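You operate a simulated robot arm through the tools that you are given. There is no shell and no other tool. Be economical: measure what you need, move in short steps, check, and stop when the job is done.

Carry out the task below with a simulated robot arm. There is one attempt and no reset: what you move stays moved.

## Task
Measure the gap block with the brass wedge and pack the test bar to that figure.
Fine: push the wedge till it stops, read it, draw it back; push home the feelers that add up to it.

Only the result counts: the job must be done as asked and must still hold three seconds after the hand-in. Knocking over, shifting, dropping, spilling or breaking anything else fails it.

## Robot
A 7-joint arm with a two-finger parallel gripper, fixed in place. Base frame: the origin is at the foot of the arm, x ahead of it, y to its left, z up; the work surface is at about z = 792. Units: mm, degrees, N and s.
With the tool pointing down near the work surface it reaches from about 340 to 760 mm from the base axis. Its first joint turns from -115.0 to 115.0 degrees. Payload 3.91 kg.
The TCP is the grasp point between the finger pads, 30 mm short of the fingertips. In the tool frame z runs along the fingers and y along their closing line. Largest opening 110 mm; finger width 20, thickness 10; the body of the gripper, 48 by 112 mm, starts 55 mm behind the TCP.
Orientation is that of the tool frame in the base frame, as a unit quaternion [w, x, y, z]. With the fingers straight down and closing along the base's y, the tool's x points along the base's -x, its y along +y and its z along -z.

## Interface
- The arm moves only by the tool move_arm. Its argument "plan" is a list of rows, each a list of 6 numbers: the shift along the tool's x, y, z in units of 30 mm (1.0 is 30 mm), then the turn, a rotation vector about the tool's x, y, z in units of 8 degrees (1.0 is 8 degrees). In form: [[dx, dy, dz, ax, ay, az], ...]. A call has 1 to 12 rows; each row shifts and turns the commanded pose from where the row before left it, along the tool's axes as they then stand. "gripper" is the opening, from 0 (shut) to 1 (fully open), set as the call begins (left out, the last holds). A call with a number of a shift or a turn outside -1 to 1 is refused whole. Each row takes 0.2 s and may step no farther than 50 mm and 8.6 degrees from the row before; otherwise, or with a gripper value out of range, the whole call is refused. Where a pose cannot be reached the arm comes as near as it can. A force on the tool above 60 N (or 10 N above the force at the start of the call, whichever is more), or a blocked arm, ends the call early, and 0.2 s more pass. Each finger travels about 108 mm/s and halts on what it meets, pressing with about 44 N; the grip force reading is that of the motor and also rises with nothing between the fingers. The clock runs only during rows and for 0.2 s after the last one: add rows that do not move to give the fingers time. The reply holds the time, the measured pose of the TCP, the force on the tool along the base axes, the opening and the grip force, in the units named above and with some noise.
- Cameras (640 x 400 px; columns grow to the right, rows downward): "scene" is fixed at [401.1, -503.7, 1345.4]; the picture's right is [0.74, 0.68, 0.00], its down [0.65, -0.71, -0.28] and it looks along [-0.19, 0.21, -0.96] (base axes); focal length 295 px, centre (320, 200). "wrist" rides on the gripper at [-36, 0, -57] in the tool frame; the picture's right is [0.00, -1.00, 0.00], its down [0.97, 0.00, -0.24] and it looks along [0.24, 0.00, 0.97] (tool axes); focal length 218 px, centre (320, 200). There is no depth. A picture from a camera that has moved, and an enlarged one, comes with that camera's place and axes in the base frame and with its lens. The place of the scene camera against the robot may be out by one fixed shift of up to 25 mm in any direction.
- capture(camera): a new picture of that camera. It takes no simulated time.
- raise_lower(by): slides the trunk up (or, below 0, down) by that many mm; the arm rides with it, the base frame stays. It gives what a move gives, with no picture.
- zoom(camera, box): a new picture of the part [left, top, right, bottom] of that camera's present view, enlarged. It takes no simulated time.
- sign_off(): hands the job in; it is judged then, once.

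Go step by step. Nothing tells you positions but the pictures and the camera data: compare them with the known pose of the tool, close in by small moves and look again before you grip or let go. The budget is 120 turns and 84 pictures, counting those below and the enlarged ones. Unless the task says otherwise, let go and move clear before handing in, and close with one line.

The tools are called after "Call:" as name(argument=value, ...) on one line, values as JSON. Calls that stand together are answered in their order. move_arm: Moves the arm, as the interface text tells. Its arguments: {"type":"object","properties":{"plan":{"type":"array","items":{"type":"array","items":{"type":"number"}}},"gripper":{"type":"number"}},"required":["plan"]} The other tools are called the same way: raise_lower (by) slides the trunk up or down; capture (camera) takes a picture; zoom (camera, box) takes an enlarged picture of a part of a camera's view; sign_off () hands the job in.

At the start:

```text
time: 0.0
eef_pos: [352.4, -352.9, 1078.5]
tcp_rot: [-0.001, -0.001, 1.0, -0.001]
ft_force: [-0.7, -0.2, -0.1]
gripper_width: 109.9
finger_force: 0.0
trunk travel left (down, up): [-700.0, 290.0]
```

scene: 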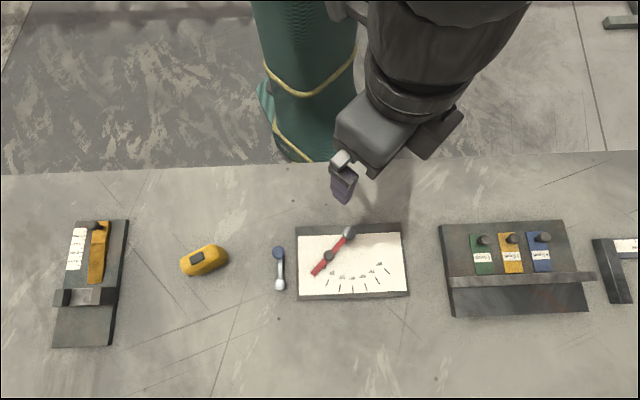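
wrist: 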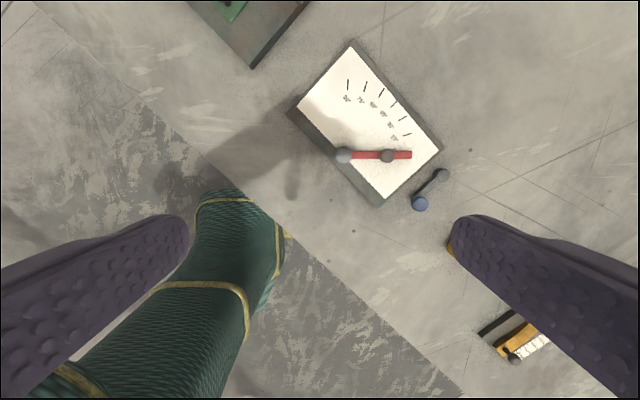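

I see a gap block with a brass wedge at the left, a dial gauge board in the middle, and a test bar with three feelers at the right. I'll zoom in on each first.

Call:
zoom(camera="scene", box=[30, 200, 160, 360])

Call:
zoom(camera="scene", box=[430, 200, 640, 330])

Call:
zoom(camera="scene", box=[260, 210, 420, 310])

```text
2.50 times, centred on (95, 280) of scene
camera zoom: at [401.1, -503.7, 1345.4], right [0.74, 0.68, 0.0], down [0.65, -0.71, -0.28], along [-0.19, 0.21, -0.96], focal length 738 px, centre (882, 0)
```

zoom: 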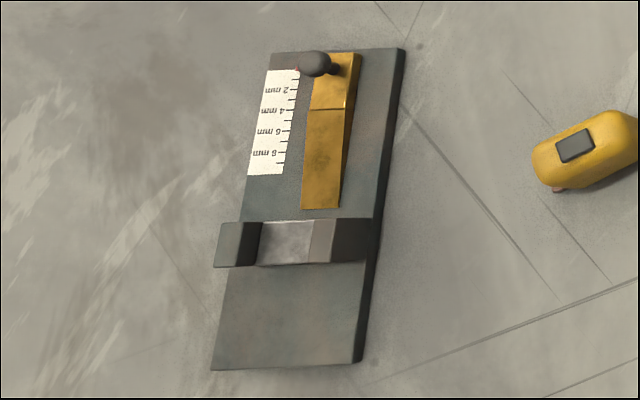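

```text
3.05 times, centred on (535, 265) of scene
camera zoom: at [401.1, -503.7, 1345.4], right [0.74, 0.68, 0.0], down [0.65, -0.71, -0.28], along [-0.19, 0.21, -0.96], focal length 900 px, centre (-335, 2)
```

zoom: 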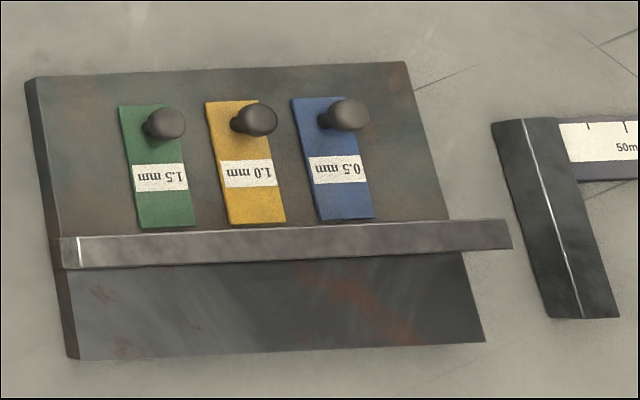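

```text
4.00 times, centred on (340, 260) of scene
camera zoom: at [401.1, -503.7, 1345.4], right [0.74, 0.68, 0.0], down [0.65, -0.71, -0.28], along [-0.19, 0.21, -0.96], focal length 1181 px, centre (240, -40)
```

zoom: 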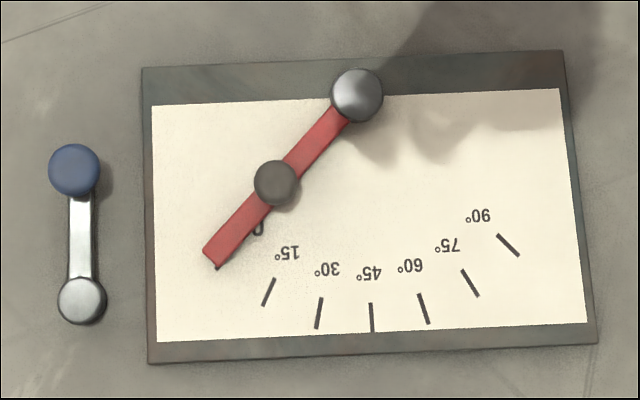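

The gap block lies near (40,-700) and the feeler plate near (600,-215). Both slide along about (0.7,-0.7). I'll turn the tool so it closes across that direction.

Call:
move_arm(plan=[[0, 0, 0, 0, 0, 1], [0, 0, 0, 0, 0, 1], [0, 0, 0, 0, 0, 1], [0, 0, 0, 0, 0, 1], [0, 0, 0, 0, 0, 1], [0, 0, 0, 0, 0, 0.625], [0, 0, 0, 0, 0, 0]], gripper=0.4)

```text
time: 1.6
eef_pos: [352.0, -353.5, 1079.8]
tcp_rot: [0.0, 0.383, 0.924, 0.0]
ft_force: [-0.3, 0.2, -0.7]
gripper_width: 44.0
finger_force: 0.1
trunk travel left (down, up): [-700.0, 290.0]
```

The yaw is right. Next I move over to the wedge.

Call:
move_arm(plan=[[0, -1, 0, 0, 0, 0], [0, -1, 0, 0, 0, 0], [0, -1, 0, 0, 0, 0], [0, -1, 0, 0, 0, 0], [0, -1, 0, 0, 0, 0], [0, -1, 0, 0, 0, 0], [0, -1, 0, 0, 0, 0], [0, -1, 0, 0, 0, 0], [0, -1, 0, 0, 0, 0], [0, -1, 0, 0, 0, 0], [0, -1, 0, 0, 0, 0], [0, -1, 0, 0, 0, 0]])

Call:
move_arm(plan=[[0, -1, 0.8, 0, 0, 0], [0, -1, 0.8, 0, 0, 0], [0, -1, 0.8, 0, 0, 0], [-0.4, -0.6, 0.8, 0, 0, 0], [0, 0, 0, 0, 0, 0]])

Call:
capture(camera="wrist")

Call:
capture(camera="scene")

```text
time: 4.2
eef_pos: [98.3, -610.8, 1079.6]
tcp_rot: [-0.002, 0.382, 0.924, 0.001]
ft_force: [-0.6, 0.9, 0.5]
gripper_width: 44.2
finger_force: 0.1
trunk travel left (down, up): [-700.0, 290.0]
```

```text
time: 5.4
eef_pos: [30.8, -692.6, 985.7]
tcp_rot: [0.0, 0.382, 0.924, -0.001]
ft_force: [-0.2, -0.6, -0.9]
gripper_width: 44.2
finger_force: 0.0
trunk travel left (down, up): [-700.0, 290.0]
```

```text
78 pictures are left
camera wrist: at [55.8, -717.5, 1042.1], right [-0.71, -0.71, 0.0], down [-0.69, 0.69, 0.24], along [-0.17, 0.17, -0.97], focal length 218 px, centre (320, 200)
```

wrist: 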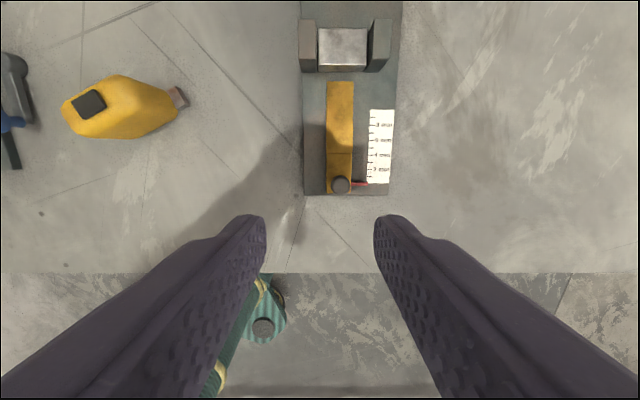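

```text
77 pictures are left
```

scene: 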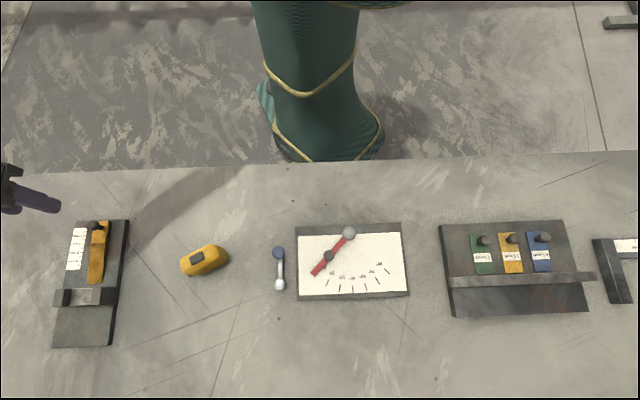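

The plate is square to the tool and the wedge knob is at about (16,-706). I'll centre over it and come down partway.

Call:
move_arm(plan=[[0, -0.66, 0.7, 0, 0, 0], [0, 0, 1, 0, 0, 0], [0, 0, 0.6, 0, 0, 0], [0, 0, 0, 0, 0, 0]])

Call:
capture(camera="wrist")

Call:
zoom(camera="scene", box=[0, 170, 160, 270])

```text
time: 6.4
eef_pos: [15.4, -699.1, 913.8]
tcp_rot: [0.0, 0.382, 0.924, 0.0]
ft_force: [0.0, -0.1, -1.0]
gripper_width: 44.0
finger_force: 0.0
out of reach, approached as far as the arm can: row 1
trunk travel left (down, up): [-700.0, 290.0]
```

```text
76 pictures are left
camera wrist: at [41.2, -724.0, 971.0], right [-0.71, -0.71, 0.0], down [-0.69, 0.69, 0.24], along [-0.17, 0.17, -0.97], focal length 218 px, centre (320, 200)
```

wrist: 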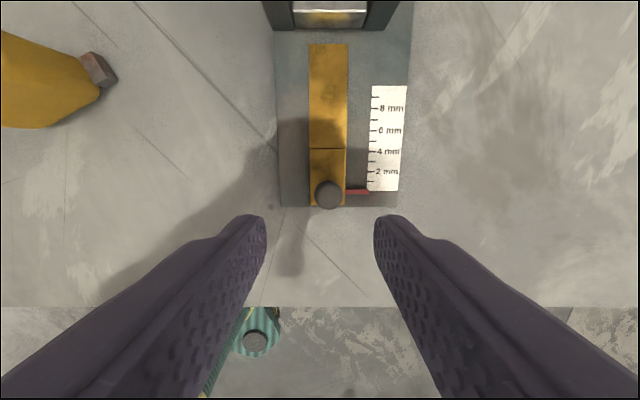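

```text
4.00 times, centred on (80, 220) of scene
camera zoom: at [401.1, -503.7, 1345.4], right [0.74, 0.68, 0.0], down [0.65, -0.71, -0.28], along [-0.19, 0.21, -0.96], focal length 1181 px, centre (1280, 120)
```

zoom: 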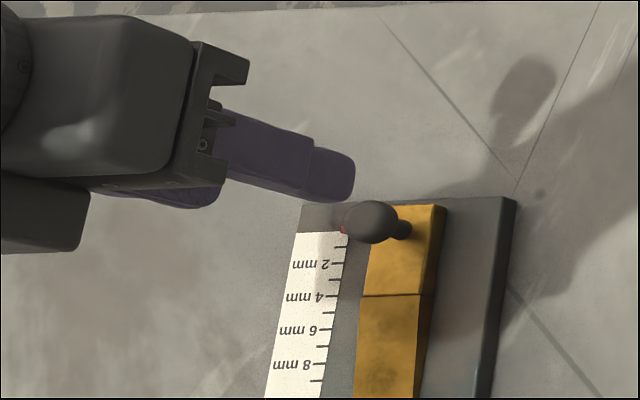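

The knob is at about (16,-706). I'll step over and lower in stages.

Call:
move_arm(plan=[[-0.2, -0.16, 0.4, 0, 0, 0], [0, 0, 0.6, 0, 0, 0], [0, 0, 0.5, 0, 0, 0], [0, 0, 0, 0, 0, 0]])

Call:
capture(camera="wrist")

Call:
zoom(camera="scene", box=[20, 190, 148, 270])

```text
time: 7.4
eef_pos: [16.6, -702.3, 870.4]
tcp_rot: [0.0, 0.383, 0.924, 0.001]
ft_force: [-0.1, -0.9, -0.6]
gripper_width: 43.8
finger_force: 0.0
out of reach, approached as far as the arm can: row 1
trunk travel left (down, up): [-700.0, 290.0]
```

```text
74 pictures are left
camera wrist: at [42.5, -726.2, 926.1], right [-0.71, -0.71, 0.0], down [-0.69, 0.69, 0.24], along [-0.17, 0.17, -0.97], focal length 218 px, centre (320, 200)
```

wrist: 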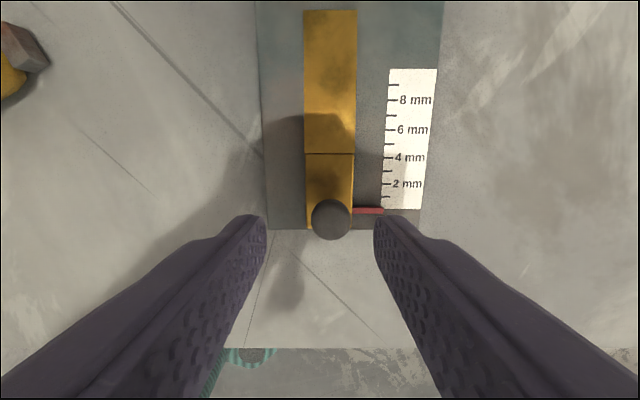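

```text
5.00 times, centred on (84, 230) of scene
camera zoom: at [401.1, -503.7, 1345.4], right [0.74, 0.68, 0.0], down [0.65, -0.71, -0.28], along [-0.19, 0.21, -0.96], focal length 1477 px, centre (1500, 50)
```

zoom: 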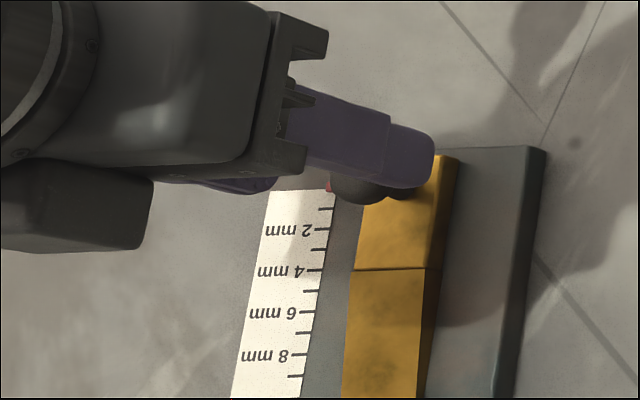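

The outward reach stops at about 702 mm at this trunk height. I'll raise the trunk and come back down to see if the reach gets longer.

Call:
raise_lower(by=80)

Call:
move_arm(plan=[[-0.5, 0, 0.3, 0, 0, 0], [0, 0, 0.3, 0, 0, 0], [0, 0, 0, 0, 0, 0]])

```text
time: 8.6
eef_pos: [16.9, -701.7, 950.1]
tcp_rot: [0.0, 0.383, 0.924, 0.0]
ft_force: [0.6, -0.1, 0.2]
gripper_width: 43.8
finger_force: 0.0
trunk travel left (down, up): [-780.0, 210.0]
```

```text
time: 9.4
eef_pos: [22.1, -702.4, 937.5]
tcp_rot: [0.0, 0.381, 0.924, 0.0]
ft_force: [-0.1, -0.5, 0.7]
gripper_width: 43.9
finger_force: 0.0
out of reach, approached as far as the arm can: row 1
trunk travel left (down, up): [-780.0, 210.0]
```

Call:
move_arm(plan=[[0, 0, 0.7, 0, 0, 0], [0, 0, 0.7, 0, 0, 0], [0, 0, 0.7, 0, 0, 0], [-0.5, 0, 0, 0, 0, 0], [0, 0, 0, 0, 0, 0]])

```text
time: 10.6
eef_pos: [34.2, -695.7, 876.6]
tcp_rot: [0.0, 0.382, 0.924, 0.0]
ft_force: [0.8, 0.3, -0.4]
gripper_width: 43.9
finger_force: 0.1
out of reach, approached as far as the arm can: row 1, 3, 4
trunk travel left (down, up): [-780.0, 210.0]
```

The best reach is at the original trunk height and tops out at about 703 mm. I'll put the trunk back and tilt the fingers outward about 24° to gain reach.

Call:
move_arm(plan=[[0, 0, -1, 0, 0, 0], [0, 0, -1, 0, 0, 0], [0, 0, -1, 0, 0, 0], [0, 0, 0, 0, -1, 0], [0, 0, 0, 0, -1, 0], [0, 0, 0, 0, -1, 0], [0, 0, 0, 0, 0, 0]])

Call:
raise_lower(by=-80)

Call:
capture(camera="wrist")

```text
time: 12.2
eef_pos: [34.1, -696.0, 965.6]
tcp_rot: [0.193, 0.374, 0.904, -0.08]
ft_force: [-0.2, 1.2, -0.1]
gripper_width: 43.9
finger_force: 0.0
trunk travel left (down, up): [-780.0, 210.0]
```

```text
time: 13.3
eef_pos: [35.5, -695.9, 885.5]
tcp_rot: [0.192, 0.375, 0.903, -0.08]
ft_force: [0.0, 0.2, -0.7]
gripper_width: 44.1
finger_force: 0.0
trunk travel left (down, up): [-700.0, 290.0]
```

```text
72 pictures are left
camera wrist: at [41.7, -700.5, 952.5], right [-0.71, -0.71, 0.0], down [-0.7, 0.7, -0.18], along [0.12, -0.12, -0.98], focal length 218 px, centre (320, 200)
```

wrist: 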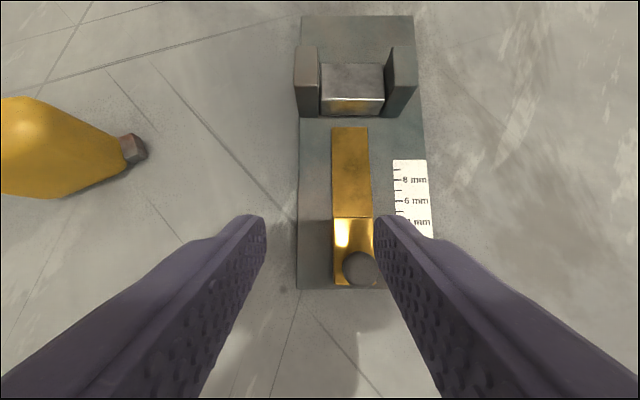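

The knob triangulates to about (13,-705,820). I'll centre on it and lower to just above gripping height.

Call:
move_arm(plan=[[0.5, -0.74, 0, 0, 0, 0], [0.6, 0, 0.45, 0, 0, 0], [0, 0, 0.42, 0, 0, 0], [0, 0, 0, 0, 0, 0]])

Call:
capture(camera="wrist")

Call:
zoom(camera="scene", box=[20, 190, 148, 270])

```text
time: 14.3
eef_pos: [5.4, -695.0, 848.4]
tcp_rot: [0.192, 0.373, 0.904, -0.08]
ft_force: [0.6, 0.1, -0.5]
gripper_width: 44.0
finger_force: 0.0
trunk travel left (down, up): [-700.0, 290.0]
```

```text
71 pictures are left
camera wrist: at [12.9, -700.9, 915.1], right [-0.71, -0.71, 0.0], down [-0.7, 0.7, -0.18], along [0.12, -0.12, -0.98], focal length 218 px, centre (320, 200)
```

wrist: 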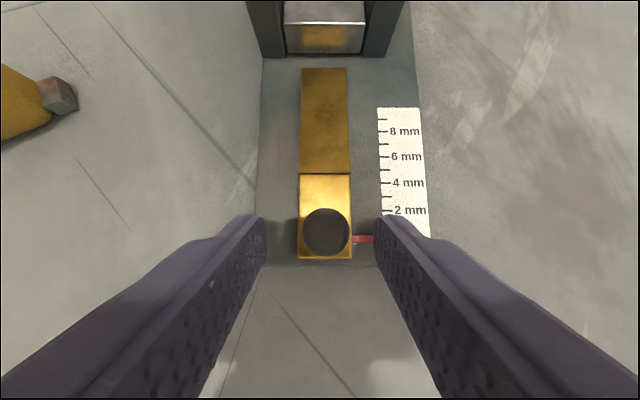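

```text
5.00 times, centred on (84, 230) of scene
camera zoom: at [401.1, -503.7, 1345.4], right [0.74, 0.68, 0.0], down [0.65, -0.71, -0.28], along [-0.19, 0.21, -0.96], focal length 1477 px, centre (1500, 50)
```

zoom: 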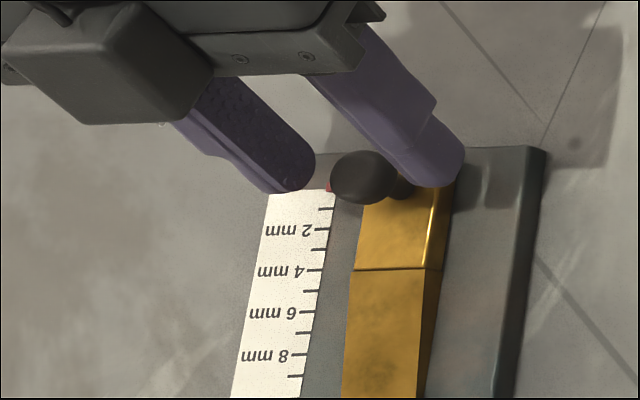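

The knob sits between the fingers at tip level. I'll go down 6 mm more, nudge sideways 2 mm and close.

Call:
move_arm(plan=[[0.08, -0.07, 0.18, 0, 0, 0], [0, 0, 0, 0, 0, 0]])

Call:
move_arm(plan=[[0, 0, 0, 0, 0, 0], [0, 0, 0, 0, 0, 0]], gripper=0.1)

Call:
capture(camera="wrist")

```text
time: 14.9
eef_pos: [4.9, -696.9, 843.1]
tcp_rot: [0.193, 0.374, 0.904, -0.079]
ft_force: [-0.4, 0.2, -0.3]
gripper_width: 44.0
finger_force: 0.0
trunk travel left (down, up): [-700.0, 290.0]
```

```text
time: 15.5
eef_pos: [3.1, -696.7, 843.1]
tcp_rot: [0.191, 0.375, 0.904, -0.08]
ft_force: [-1.3, -2.1, -0.1]
gripper_width: 19.0
finger_force: 45.2
trunk travel left (down, up): [-700.0, 290.0]
```

```text
69 pictures are left
camera wrist: at [11.2, -702.4, 909.7], right [-0.71, -0.71, 0.0], down [-0.7, 0.7, -0.18], along [0.12, -0.12, -0.98], focal length 218 px, centre (320, 200)
```

wrist: 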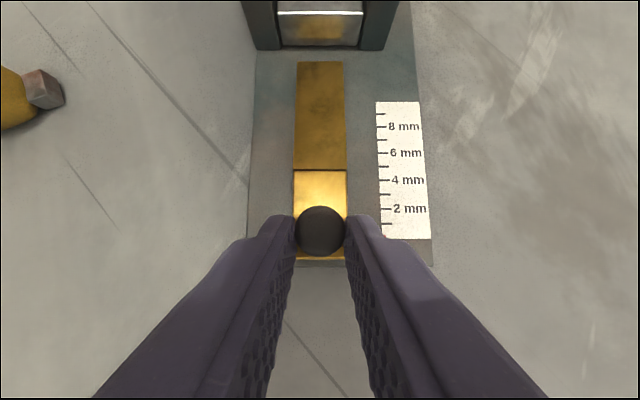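

The knob is gripped. I'll push outward 10 mm as a trial.

Call:
move_arm(plan=[[-0.152, 0, 0.068, 0, 0, 0], [-0.152, 0, 0.068, 0, 0, 0], [0, 0, 0, 0, 0, 0]])

Call:
capture(camera="wrist")

```text
time: 16.3
eef_pos: [11.3, -704.9, 843.4]
tcp_rot: [0.192, 0.373, 0.904, -0.079]
ft_force: [-0.1, 0.7, 4.6]
gripper_width: 18.7
finger_force: 45.3
trunk travel left (down, up): [-700.0, 290.0]
```

```text
68 pictures are left
camera wrist: at [18.4, -709.7, 909.7], right [-0.71, -0.71, 0.0], down [-0.7, 0.7, -0.18], along [0.12, -0.12, -0.98], focal length 218 px, centre (320, 200)
```

wrist: 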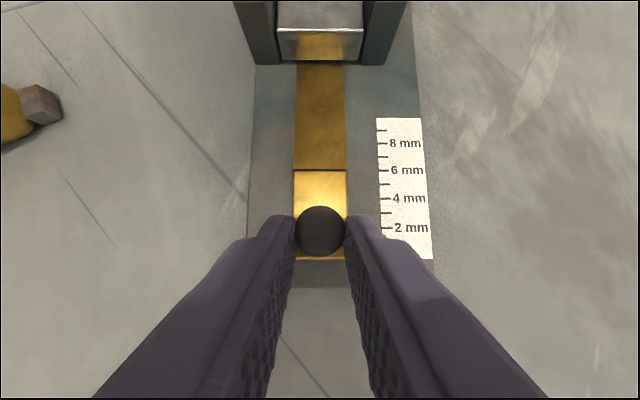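

The wedge moves freely. I'll keep going in small steps.

Call:
move_arm(plan=[[-0.091, 0, 0.041, 0, 0, 0], [-0.091, 0, 0.041, 0, 0, 0], [0, 0, 0, 0, 0, 0]])

Call:
move_arm(plan=[[-0.091, 0, 0.041, 0, 0, 0], [0, 0, 0, 0, 0, 0]])

Call:
capture(camera="wrist")

```text
time: 17.1
eef_pos: [16.5, -709.3, 843.9]
tcp_rot: [0.193, 0.373, 0.904, -0.079]
ft_force: [4.5, 2.9, 4.8]
gripper_width: 18.6
finger_force: 45.3
trunk travel left (down, up): [-700.0, 290.0]
```

```text
time: 17.7
eef_pos: [17.4, -711.7, 843.7]
tcp_rot: [0.192, 0.374, 0.904, -0.08]
ft_force: [7.2, 7.1, 5.6]
gripper_width: 19.2
finger_force: 45.3
trunk travel left (down, up): [-700.0, 290.0]
```

```text
67 pictures are left
camera wrist: at [25.2, -716.6, 909.7], right [-0.71, -0.71, 0.0], down [-0.7, 0.69, -0.18], along [0.12, -0.12, -0.98], focal length 218 px, centre (320, 200)
```

wrist: 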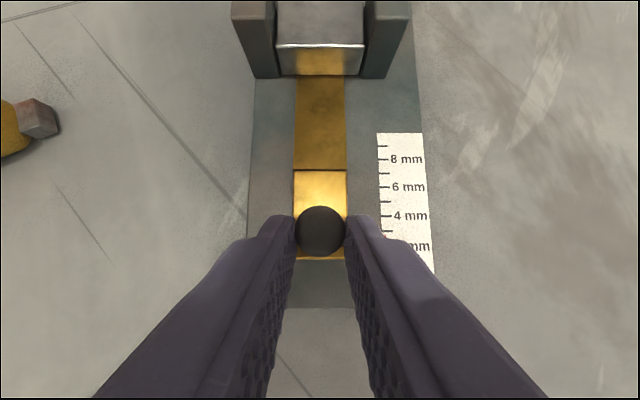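

A sideways force of about 10 N has built up, so I'll ease it with a small +y shift and keep pushing.

Call:
move_arm(plan=[[0, 0.03, 0, 0, 0, 0], [0, 0, 0, 0, 0, 0]])

Call:
move_arm(plan=[[-0.091, 0, 0.041, 0, 0, 0], [0, 0, 0, 0, 0, 0]])

Call:
move_arm(plan=[[-0.091, 0, 0.041, 0, 0, 0], [0, 0, 0, 0, 0, 0]])

Call:
capture(camera="wrist")

```text
time: 18.3
eef_pos: [17.5, -709.9, 842.7]
tcp_rot: [0.192, 0.374, 0.904, -0.08]
ft_force: [5.6, 6.0, 3.9]
gripper_width: 18.8
finger_force: 45.1
trunk travel left (down, up): [-700.0, 290.0]
```

```text
time: 18.9
eef_pos: [20.9, -713.4, 843.5]
tcp_rot: [0.192, 0.374, 0.904, -0.08]
ft_force: [3.7, 4.8, 3.7]
gripper_width: 18.9
finger_force: 44.8
trunk travel left (down, up): [-700.0, 290.0]
```

```text
time: 19.5
eef_pos: [21.7, -713.2, 843.7]
tcp_rot: [0.191, 0.374, 0.904, -0.079]
ft_force: [2.0, 10.2, -0.1]
gripper_width: 18.8
finger_force: 44.8
trunk travel left (down, up): [-700.0, 290.0]
```

```text
66 pictures are left
camera wrist: at [28.3, -719.7, 909.7], right [-0.71, -0.71, 0.0], down [-0.7, 0.7, -0.17], along [0.12, -0.12, -0.98], focal length 218 px, centre (320, 200)
```

wrist: 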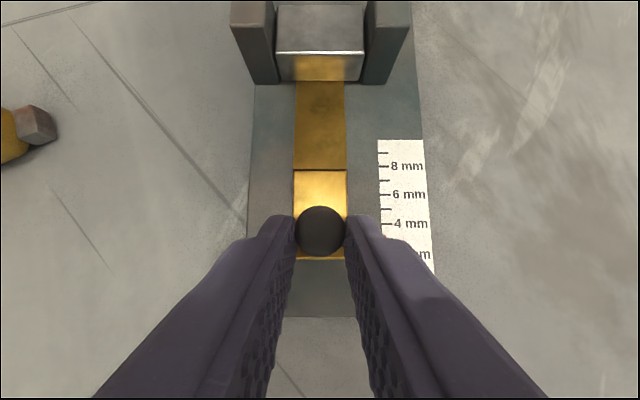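

Resistance along the push is starting. I'll do one more small push to confirm the stop.

Call:
move_arm(plan=[[-0.06, 0, 0.027, 0, 0, 0], [0, 0, 0, 0, 0, 0]])

Call:
move_arm(plan=[[-0.03, 0, 0.0135, 0, 0, 0], [0, 0, 0, 0, 0, 0]])

Call:
capture(camera="wrist")

Call:
zoom(camera="scene", box=[20, 200, 148, 280])

```text
time: 20.1
eef_pos: [21.9, -713.7, 843.5]
tcp_rot: [0.191, 0.374, 0.904, -0.078]
ft_force: [-4.6, 26.1, -2.8]
gripper_width: 18.8
finger_force: 45.2
trunk travel left (down, up): [-700.0, 290.0]
```

```text
time: 20.7
eef_pos: [21.1, -714.6, 842.9]
tcp_rot: [0.19, 0.374, 0.904, -0.079]
ft_force: [-12.9, 29.8, -6.0]
gripper_width: 19.1
finger_force: 44.8
trunk travel left (down, up): [-700.0, 290.0]
```

```text
65 pictures are left
camera wrist: at [28.7, -720.2, 909.7], right [-0.71, -0.71, 0.0], down [-0.7, 0.7, -0.17], along [0.12, -0.12, -0.98], focal length 218 px, centre (320, 200)
```

wrist: 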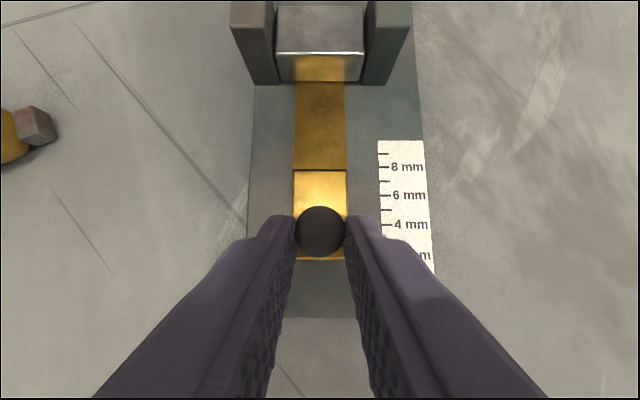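

```text
5.00 times, centred on (84, 240) of scene
camera zoom: at [401.1, -503.7, 1345.4], right [0.74, 0.68, 0.0], down [0.65, -0.71, -0.28], along [-0.19, 0.21, -0.96], focal length 1477 px, centre (1500, 0)
```

zoom: 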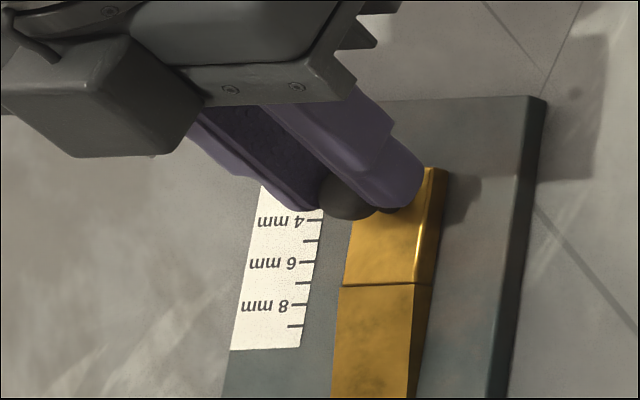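

The wedge has stopped against about 30 N, with the reading near 3 mm. I'll open the fingers and lift clear to read it properly.

Call:
move_arm(plan=[[0.04, 0, -0.018, 0, 0, 0], [0, 0, 0, 0, 0, 0]])

Call:
move_arm(plan=[[0, 0, 0, 0, 0, 0], [0, 0, 0, 0, 0, 0]], gripper=0.38)

Call:
move_arm(plan=[[0, 0, -1, 0, 0, 0], [0.5, 0, -0.5, 0, 0, 0], [0, 0, 0, 0, 0, 0]])

Call:
capture(camera="wrist")

Call:
zoom(camera="scene", box=[60, 210, 124, 250])

```text
time: 21.3
eef_pos: [22.6, -713.3, 842.8]
tcp_rot: [0.192, 0.374, 0.904, -0.079]
ft_force: [-14.3, 26.9, -8.9]
gripper_width: 18.8
finger_force: 44.9
trunk travel left (down, up): [-700.0, 290.0]
```

```text
time: 21.9
eef_pos: [23.4, -716.9, 844.1]
tcp_rot: [0.193, 0.374, 0.904, -0.081]
ft_force: [0.4, -0.2, 0.9]
gripper_width: 42.0
finger_force: 0.0
trunk travel left (down, up): [-700.0, 290.0]
```

```text
time: 22.7
eef_pos: [-0.5, -692.4, 878.8]
tcp_rot: [0.193, 0.374, 0.904, -0.079]
ft_force: [-0.2, 0.3, 0.7]
gripper_width: 42.0
finger_force: 0.0
trunk travel left (down, up): [-700.0, 290.0]
```

```text
63 pictures are left
camera wrist: at [7.2, -698.7, 945.0], right [-0.71, -0.71, 0.0], down [-0.7, 0.7, -0.18], along [0.12, -0.12, -0.98], focal length 218 px, centre (320, 200)
```

wrist: 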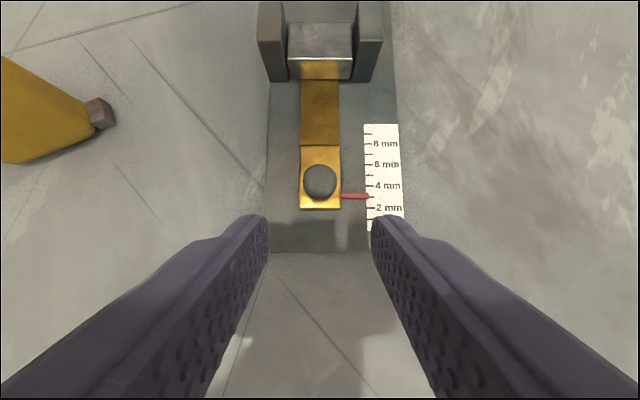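

```text
10.00 times, centred on (92, 230) of scene
camera zoom: at [401.1, -503.7, 1345.4], right [0.74, 0.68, 0.0], down [0.65, -0.71, -0.28], along [-0.19, 0.21, -0.96], focal length 2953 px, centre (2600, -100)
```

zoom: 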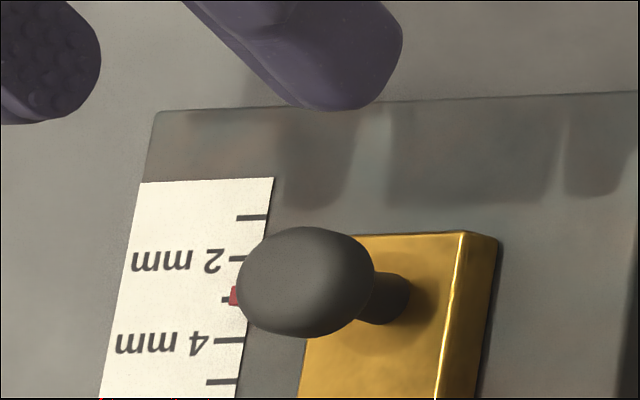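

Call:
zoom(camera="wrist", box=[320, 140, 416, 220])

```text
5.00 times, centred on (368, 180) of wrist
camera zoom: at [7.2, -698.7, 945.0], right [-0.71, -0.71, 0.0], down [-0.7, 0.7, -0.18], along [0.12, -0.12, -0.98], focal length 1091 px, centre (80, 300)
```

zoom: 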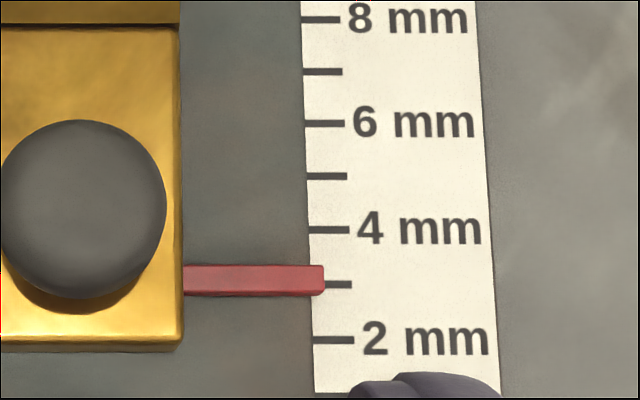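

The reading is 3.0 mm: the pointer sits on the 3 tick once I allow for parallax. I'll re-grip and draw the wedge back.

Call:
move_arm(plan=[[-0.4, 0, 0.45, 0, 0, 0], [0, 0, 0.6, 0, 0, 0], [0, 0, 0.42, 0, 0, 0], [0, 0, 0, 0, 0, 0]])

Call:
move_arm(plan=[[0, 0, 0, 0, 0, 0], [0, 0, 0, 0, 0, 0]], gripper=0.1)

Call:
move_arm(plan=[[0.091, 0, -0.041, 0, 0, 0], [0.091, 0, -0.041, 0, 0, 0], [0.091, 0, -0.041, 0, 0, 0], [0, 0, 0, 0, 0, 0]])

Call:
capture(camera="wrist")

```text
time: 23.7
eef_pos: [22.5, -712.5, 842.6]
tcp_rot: [0.191, 0.373, 0.904, -0.08]
ft_force: [-0.2, -1.1, 0.0]
gripper_width: 42.2
finger_force: 0.0
trunk travel left (down, up): [-700.0, 290.0]
```

```text
time: 24.3
eef_pos: [18.1, -712.5, 843.3]
tcp_rot: [0.192, 0.374, 0.904, -0.08]
ft_force: [-4.6, -4.3, -0.5]
gripper_width: 18.6
finger_force: 44.6
trunk travel left (down, up): [-700.0, 290.0]
```

```text
time: 25.3
eef_pos: [14.7, -707.2, 842.4]
tcp_rot: [0.193, 0.372, 0.904, -0.08]
ft_force: [-2.7, -4.1, 5.1]
gripper_width: 19.1
finger_force: 45.0
trunk travel left (down, up): [-700.0, 290.0]
```

```text
60 pictures are left
camera wrist: at [21.7, -712.9, 909.2], right [-0.71, -0.71, 0.0], down [-0.7, 0.7, -0.18], along [0.12, -0.13, -0.98], focal length 218 px, centre (320, 200)
```

wrist: 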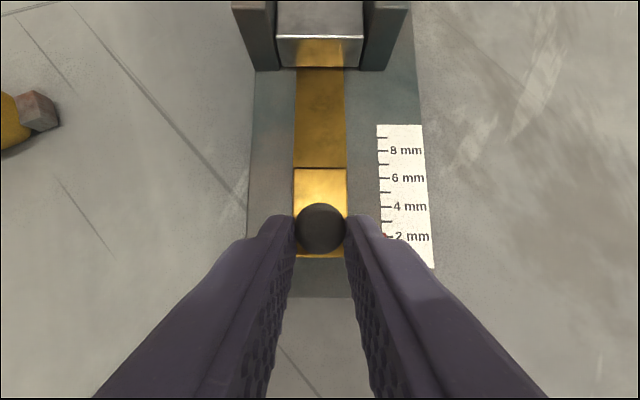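

It is drawing back freely. About 15 mm remains to the start position.

Call:
move_arm(plan=[[0.106, 0, -0.047, 0, 0, 0], [0.106, 0, -0.047, 0, 0, 0], [0.106, 0, -0.047, 0, 0, 0], [0.106, 0, -0.047, 0, 0, 0], [0, 0, 0, 0, 0, 0]])

Call:
move_arm(plan=[[0.045, 0, -0.02, 0, 0, 0], [0, 0, 0, 0, 0, 0]])

Call:
move_arm(plan=[[0, 0, 0, 0, 0, 0], [0, 0, 0, 0, 0, 0]], gripper=0.38)

Call:
capture(camera="wrist")

```text
time: 26.5
eef_pos: [4.8, -698.6, 842.3]
tcp_rot: [0.192, 0.374, 0.904, -0.08]
ft_force: [-1.1, -2.8, 5.1]
gripper_width: 19.2
finger_force: 44.7
trunk travel left (down, up): [-700.0, 290.0]
```

```text
time: 27.1
eef_pos: [3.8, -696.0, 842.4]
tcp_rot: [0.192, 0.373, 0.904, -0.079]
ft_force: [-0.9, -1.4, 3.1]
gripper_width: 19.1
finger_force: 45.2
trunk travel left (down, up): [-700.0, 290.0]
```

```text
time: 27.7
eef_pos: [4.9, -698.0, 841.9]
tcp_rot: [0.192, 0.374, 0.904, -0.08]
ft_force: [0.8, 0.6, 0.3]
gripper_width: 41.6
finger_force: 0.1
trunk travel left (down, up): [-700.0, 290.0]
```

```text
59 pictures are left
camera wrist: at [11.2, -702.4, 909.0], right [-0.71, -0.71, 0.0], down [-0.7, 0.7, -0.17], along [0.12, -0.12, -0.98], focal length 218 px, centre (320, 200)
```

wrist: 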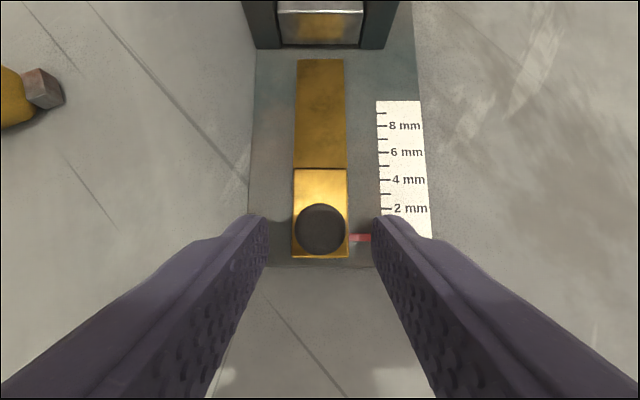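

The wedge is back at its start. I'll lift, straighten the tool and travel to the feelers.

Call:
move_arm(plan=[[0, 0, -1, 0, 0, 0], [0, 0, -1, 0, 0, 0], [0, 0, -1, 0, 0, 0], [0, 0, 0, 0, 1, 0], [0, 0, 0, 0, 1, 0], [0, 0, 0, 0, 1, 0], [0, 1, -0.5, 0, 0, 0], [0, 1, -0.5, 0, 0, 0], [0, 1, -0.5, 0, 0, 0], [0, 1, 0, 0, 0, 0], [0, 1, 0, 0, 0, 0], [0, 1, 0, 0, 0, 0]])

Call:
move_arm(plan=[[0, 1, 0, 0, 0, 0], [0, 1, 0, 0, 0, 0], [0, 1, 0, 0, 0, 0], [0, 1, 0, 0, 0, 0], [0, 1, 0, 0, 0, 0], [0, 1, 0, 0, 0, 0], [0, 1, 0, 0, 0, 0], [0, 1, 0, 0, 0, 0], [0, 1, 0, 0, 0, 0], [0, 1, 0, 0, 0, 0], [0, 1, 0, 0, 0, 0], [0, 1, 0, 0, 0, 0]])

Call:
move_arm(plan=[[-0.5, 1, 0, 0, 0, 0], [-0.5, 1, 0, 0, 0, 0], [-0.5, 1, 0, 0, 0, 0], [-0.5, 1, 0, 0, 0, 0], [0, 0, 0, 0, 0, 0]])

Call:
capture(camera="wrist")

Call:
zoom(camera="scene", box=[40, 200, 140, 350])

```text
time: 30.3
eef_pos: [105.8, -542.2, 968.9]
tcp_rot: [0.0, 0.382, 0.924, -0.001]
ft_force: [-0.8, 0.6, 0.2]
gripper_width: 41.8
finger_force: 0.0
trunk travel left (down, up): [-700.0, 290.0]
```

```text
time: 32.9
eef_pos: [358.4, -286.5, 969.4]
tcp_rot: [-0.001, 0.382, 0.924, -0.001]
ft_force: [-0.1, -0.7, 0.2]
gripper_width: 41.9
finger_force: 0.0
trunk travel left (down, up): [-700.0, 290.0]
```

```text
time: 34.1
eef_pos: [484.9, -245.3, 969.4]
tcp_rot: [0.0, 0.384, 0.923, 0.0]
ft_force: [0.0, -0.1, -1.1]
gripper_width: 42.1
finger_force: 0.1
trunk travel left (down, up): [-700.0, 290.0]
```

```text
58 pictures are left
camera wrist: at [511.4, -269.1, 1026.7], right [-0.71, -0.71, 0.0], down [-0.69, 0.69, 0.24], along [-0.17, 0.17, -0.97], focal length 218 px, centre (320, 200)
```

wrist: 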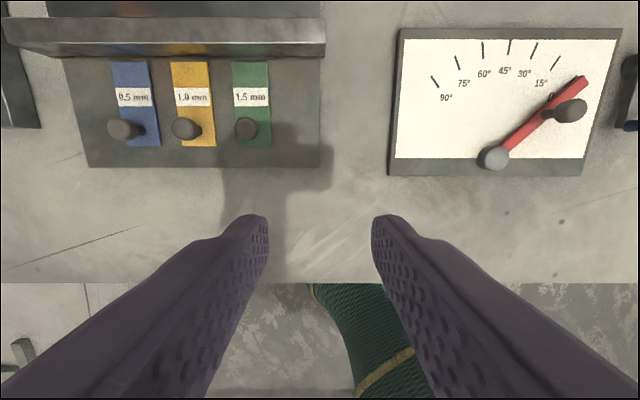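

```text
2.67 times, centred on (90, 275) of scene
camera zoom: at [401.1, -503.7, 1345.4], right [0.74, 0.68, 0.0], down [0.65, -0.71, -0.28], along [-0.19, 0.21, -0.96], focal length 788 px, centre (933, 0)
```

zoom: 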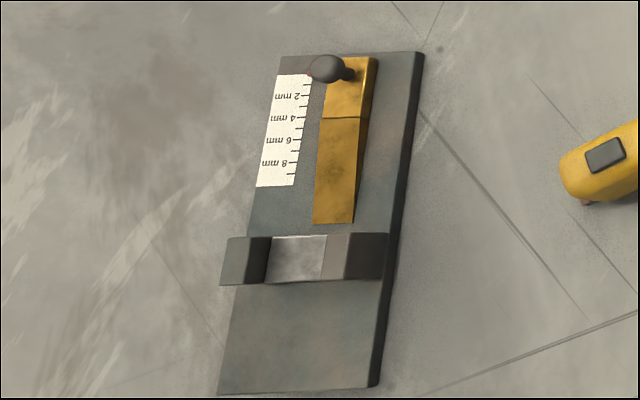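

The labels confirm 0.5, 1.0 and 1.5, so all three must go home to make 3.0. I'll approach the green knob first.

Call:
move_arm(plan=[[-0.6, 0.75, 0.4, 0, 0, 0], [-0.6, 0.75, 0.6, 0, 0, 0], [-0.2, 0.75, 0.8, 0, 0, 0], [0, 0, 0, 0, 0, 0]])

Call:
capture(camera="wrist")

Call:
zoom(camera="scene", box=[432, 190, 624, 310])

```text
time: 35.1
eef_pos: [564.8, -226.1, 915.0]
tcp_rot: [0.001, 0.383, 0.924, 0.0]
ft_force: [-0.7, 0.0, -0.5]
gripper_width: 41.8
finger_force: 0.0
trunk travel left (down, up): [-700.0, 290.0]
```

```text
56 pictures are left
camera wrist: at [591.4, -250.5, 971.5], right [-0.71, -0.71, 0.0], down [-0.69, 0.69, 0.24], along [-0.17, 0.17, -0.97], focal length 218 px, centre (320, 200)
```

wrist: 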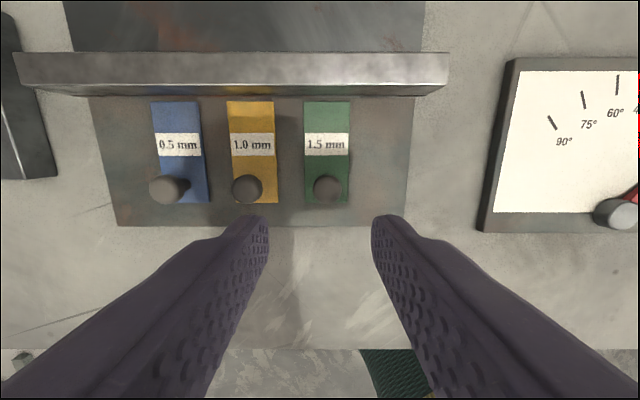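

```text
3.33 times, centred on (528, 250) of scene
camera zoom: at [401.1, -503.7, 1345.4], right [0.74, 0.68, 0.0], down [0.65, -0.71, -0.28], along [-0.19, 0.21, -0.96], focal length 984 px, centre (-373, 33)
```

zoom: 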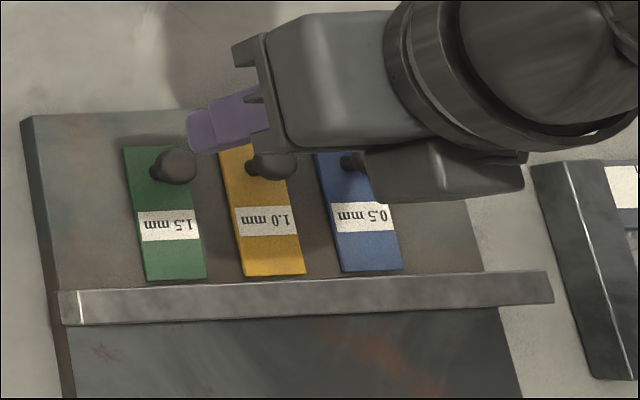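

Green is at about (568,-234,825) and the knobs are 53 mm apart. I'll lower around green.

Call:
move_arm(plan=[[-0.21, -0.13, 0.5, 0, 0, 0], [0, 0, 0.9, 0, 0, 0], [0, 0, 0.6, 0, 0, 0], [0, 0, 0.23, 0, 0, 0], [0, 0, 0, 0, 0, 0]])

Call:
capture(camera="wrist")

Call:
zoom(camera="scene", box=[432, 190, 560, 270])

```text
time: 36.3
eef_pos: [566.2, -237.1, 847.4]
tcp_rot: [0.0, 0.383, 0.924, 0.0]
ft_force: [0.7, -0.1, -0.2]
gripper_width: 41.8
finger_force: 0.1
trunk travel left (down, up): [-700.0, 290.0]
```

```text
54 pictures are left
camera wrist: at [592.1, -260.6, 904.9], right [-0.71, -0.71, 0.0], down [-0.69, 0.69, 0.24], along [-0.17, 0.17, -0.97], focal length 218 px, centre (320, 200)
```

wrist: 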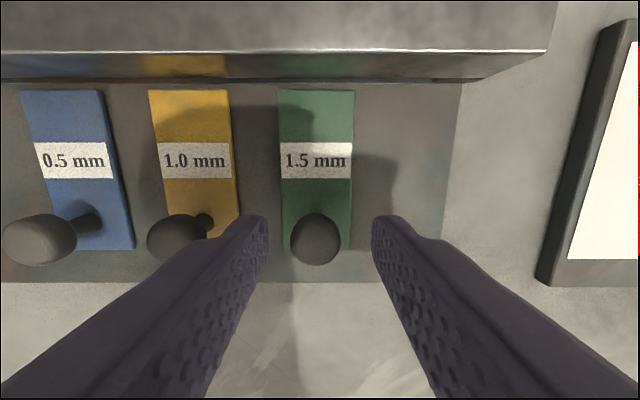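

```text
5.00 times, centred on (496, 230) of scene
camera zoom: at [401.1, -503.7, 1345.4], right [0.74, 0.68, 0.0], down [0.65, -0.71, -0.28], along [-0.19, 0.21, -0.96], focal length 1477 px, centre (-560, 50)
```

zoom: 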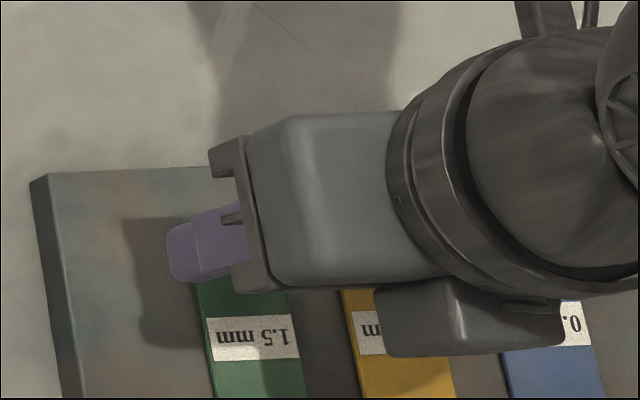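

Green is centred between the fingers. I'll lower 6 mm, grip, then push in small steps.

Call:
move_arm(plan=[[0, 0, 0.2, 0, 0, 0], [0, 0, 0, 0, 0, 0]])

Call:
move_arm(plan=[[0, 0, 0, 0, 0, 0], [0, 0, 0, 0, 0, 0]], gripper=0.1)

Call:
move_arm(plan=[[-0.15, 0, 0, 0, 0, 0], [-0.15, 0, 0, 0, 0, 0], [0, 0, 0, 0, 0, 0]])

Call:
capture(camera="wrist")

```text
time: 36.9
eef_pos: [565.1, -234.6, 841.9]
tcp_rot: [0.0, 0.383, 0.924, 0.0]
ft_force: [0.4, 0.0, -0.4]
gripper_width: 41.7
finger_force: 0.0
trunk travel left (down, up): [-700.0, 290.0]
```

```text
time: 37.5
eef_pos: [566.9, -234.1, 842.5]
tcp_rot: [-0.001, 0.382, 0.924, 0.0]
ft_force: [5.1, 5.6, -2.0]
gripper_width: 18.6
finger_force: 44.6
trunk travel left (down, up): [-700.0, 290.0]
```

```text
time: 38.3
eef_pos: [572.5, -239.1, 842.1]
tcp_rot: [-0.001, 0.382, 0.924, -0.001]
ft_force: [7.4, 7.7, -7.1]
gripper_width: 18.2
finger_force: 44.7
trunk travel left (down, up): [-700.0, 290.0]
```

```text
52 pictures are left
camera wrist: at [598.3, -264.2, 898.6], right [-0.71, -0.71, 0.0], down [-0.69, 0.69, 0.24], along [-0.17, 0.17, -0.97], focal length 218 px, centre (320, 200)
```

wrist: 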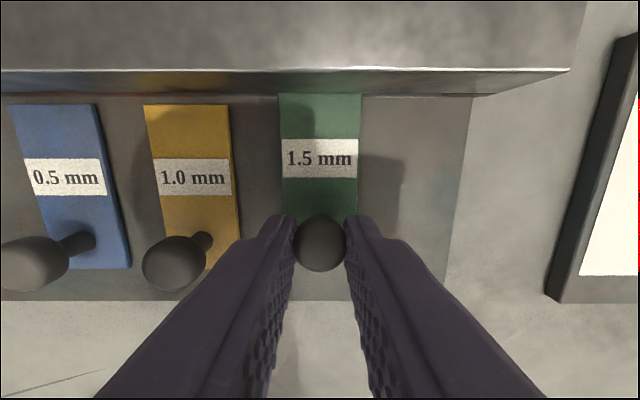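

The feeler is sliding. I'll relieve the side force and continue.

Call:
move_arm(plan=[[-0.1, 0.04, -0.015, 0, 0, 0], [-0.15, 0, 0, 0, 0, 0], [-0.15, 0, 0, 0, 0, 0], [0, 0, 0, 0, 0, 0]])

Call:
move_arm(plan=[[-0.15, 0, 0, 0, 0, 0], [-0.15, 0, 0, 0, 0, 0], [0, 0, 0, 0, 0, 0]])

Call:
capture(camera="wrist")

```text
time: 39.3
eef_pos: [582.0, -248.3, 841.5]
tcp_rot: [-0.002, 0.382, 0.924, 0.0]
ft_force: [3.6, 4.0, -7.9]
gripper_width: 18.3
finger_force: 45.3
trunk travel left (down, up): [-700.0, 290.0]
```

```text
time: 40.1
eef_pos: [589.2, -254.7, 841.8]
tcp_rot: [-0.001, 0.383, 0.924, -0.001]
ft_force: [2.2, 2.2, -14.4]
gripper_width: 18.7
finger_force: 44.7
trunk travel left (down, up): [-700.0, 290.0]
```

```text
51 pictures are left
camera wrist: at [614.2, -280.0, 898.7], right [-0.71, -0.71, 0.0], down [-0.69, 0.69, 0.24], along [-0.17, 0.17, -0.97], focal length 218 px, centre (320, 200)
```

wrist: 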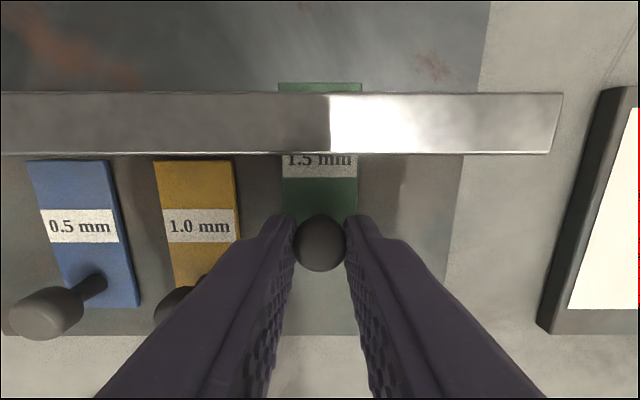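

The feeler's tip has passed under the bar. I'll ease the vertical pull and continue to the stop.

Call:
move_arm(plan=[[-0.1, 0.02, 0.04, 0, 0, 0], [-0.1, 0, 0, 0, 0, 0], [0, 0, 0, 0, 0, 0]])

Call:
move_arm(plan=[[-0.1, 0, 0, 0, 0, 0], [-0.1, 0, 0, 0, 0, 0], [0, 0, 0, 0, 0, 0]])

Call:
capture(camera="wrist")

```text
time: 40.9
eef_pos: [592.7, -259.3, 841.3]
tcp_rot: [0.0, 0.382, 0.924, 0.0]
ft_force: [1.7, 0.7, -7.7]
gripper_width: 18.4
finger_force: 45.0
trunk travel left (down, up): [-700.0, 290.0]
```

```text
time: 41.7
eef_pos: [596.7, -264.8, 841.4]
tcp_rot: [-0.001, 0.383, 0.924, -0.001]
ft_force: [-1.6, -1.0, -7.1]
gripper_width: 18.6
finger_force: 44.7
trunk travel left (down, up): [-700.0, 290.0]
```

```text
50 pictures are left
camera wrist: at [622.6, -288.5, 898.8], right [-0.71, -0.71, 0.0], down [-0.69, 0.69, 0.24], along [-0.17, 0.17, -0.97], focal length 218 px, centre (320, 200)
```

wrist: 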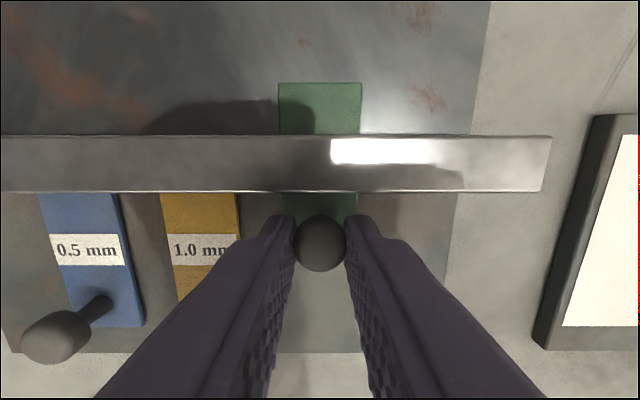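

Call:
move_arm(plan=[[-0.1, 0, 0, 0, 0, 0], [-0.05, 0, 0, 0, 0, 0], [0, 0, 0, 0, 0, 0]])

Call:
move_arm(plan=[[-0.1, 0, 0, 0, 0, 0], [0, 0, 0, 0, 0, 0]])

Call:
capture(camera="wrist")

```text
time: 42.5
eef_pos: [598.7, -266.6, 843.6]
tcp_rot: [-0.001, 0.381, 0.924, 0.0]
ft_force: [-10.1, 3.2, -4.5]
gripper_width: 18.6
finger_force: 45.3
trunk travel left (down, up): [-700.0, 290.0]
```

```text
time: 43.1
eef_pos: [599.8, -265.9, 842.1]
tcp_rot: [-0.002, 0.382, 0.924, 0.0]
ft_force: [-21.1, 11.3, -4.3]
gripper_width: 18.5
finger_force: 45.2
trunk travel left (down, up): [-700.0, 290.0]
```

```text
49 pictures are left
camera wrist: at [625.5, -291.2, 898.7], right [-0.71, -0.71, 0.0], down [-0.69, 0.69, 0.24], along [-0.17, 0.17, -0.97], focal length 218 px, centre (320, 200)
```

wrist: 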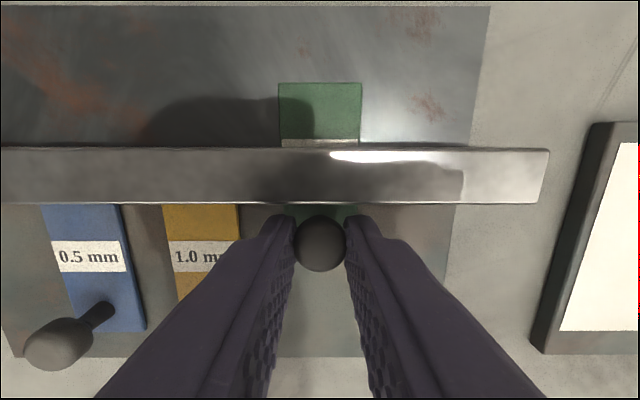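

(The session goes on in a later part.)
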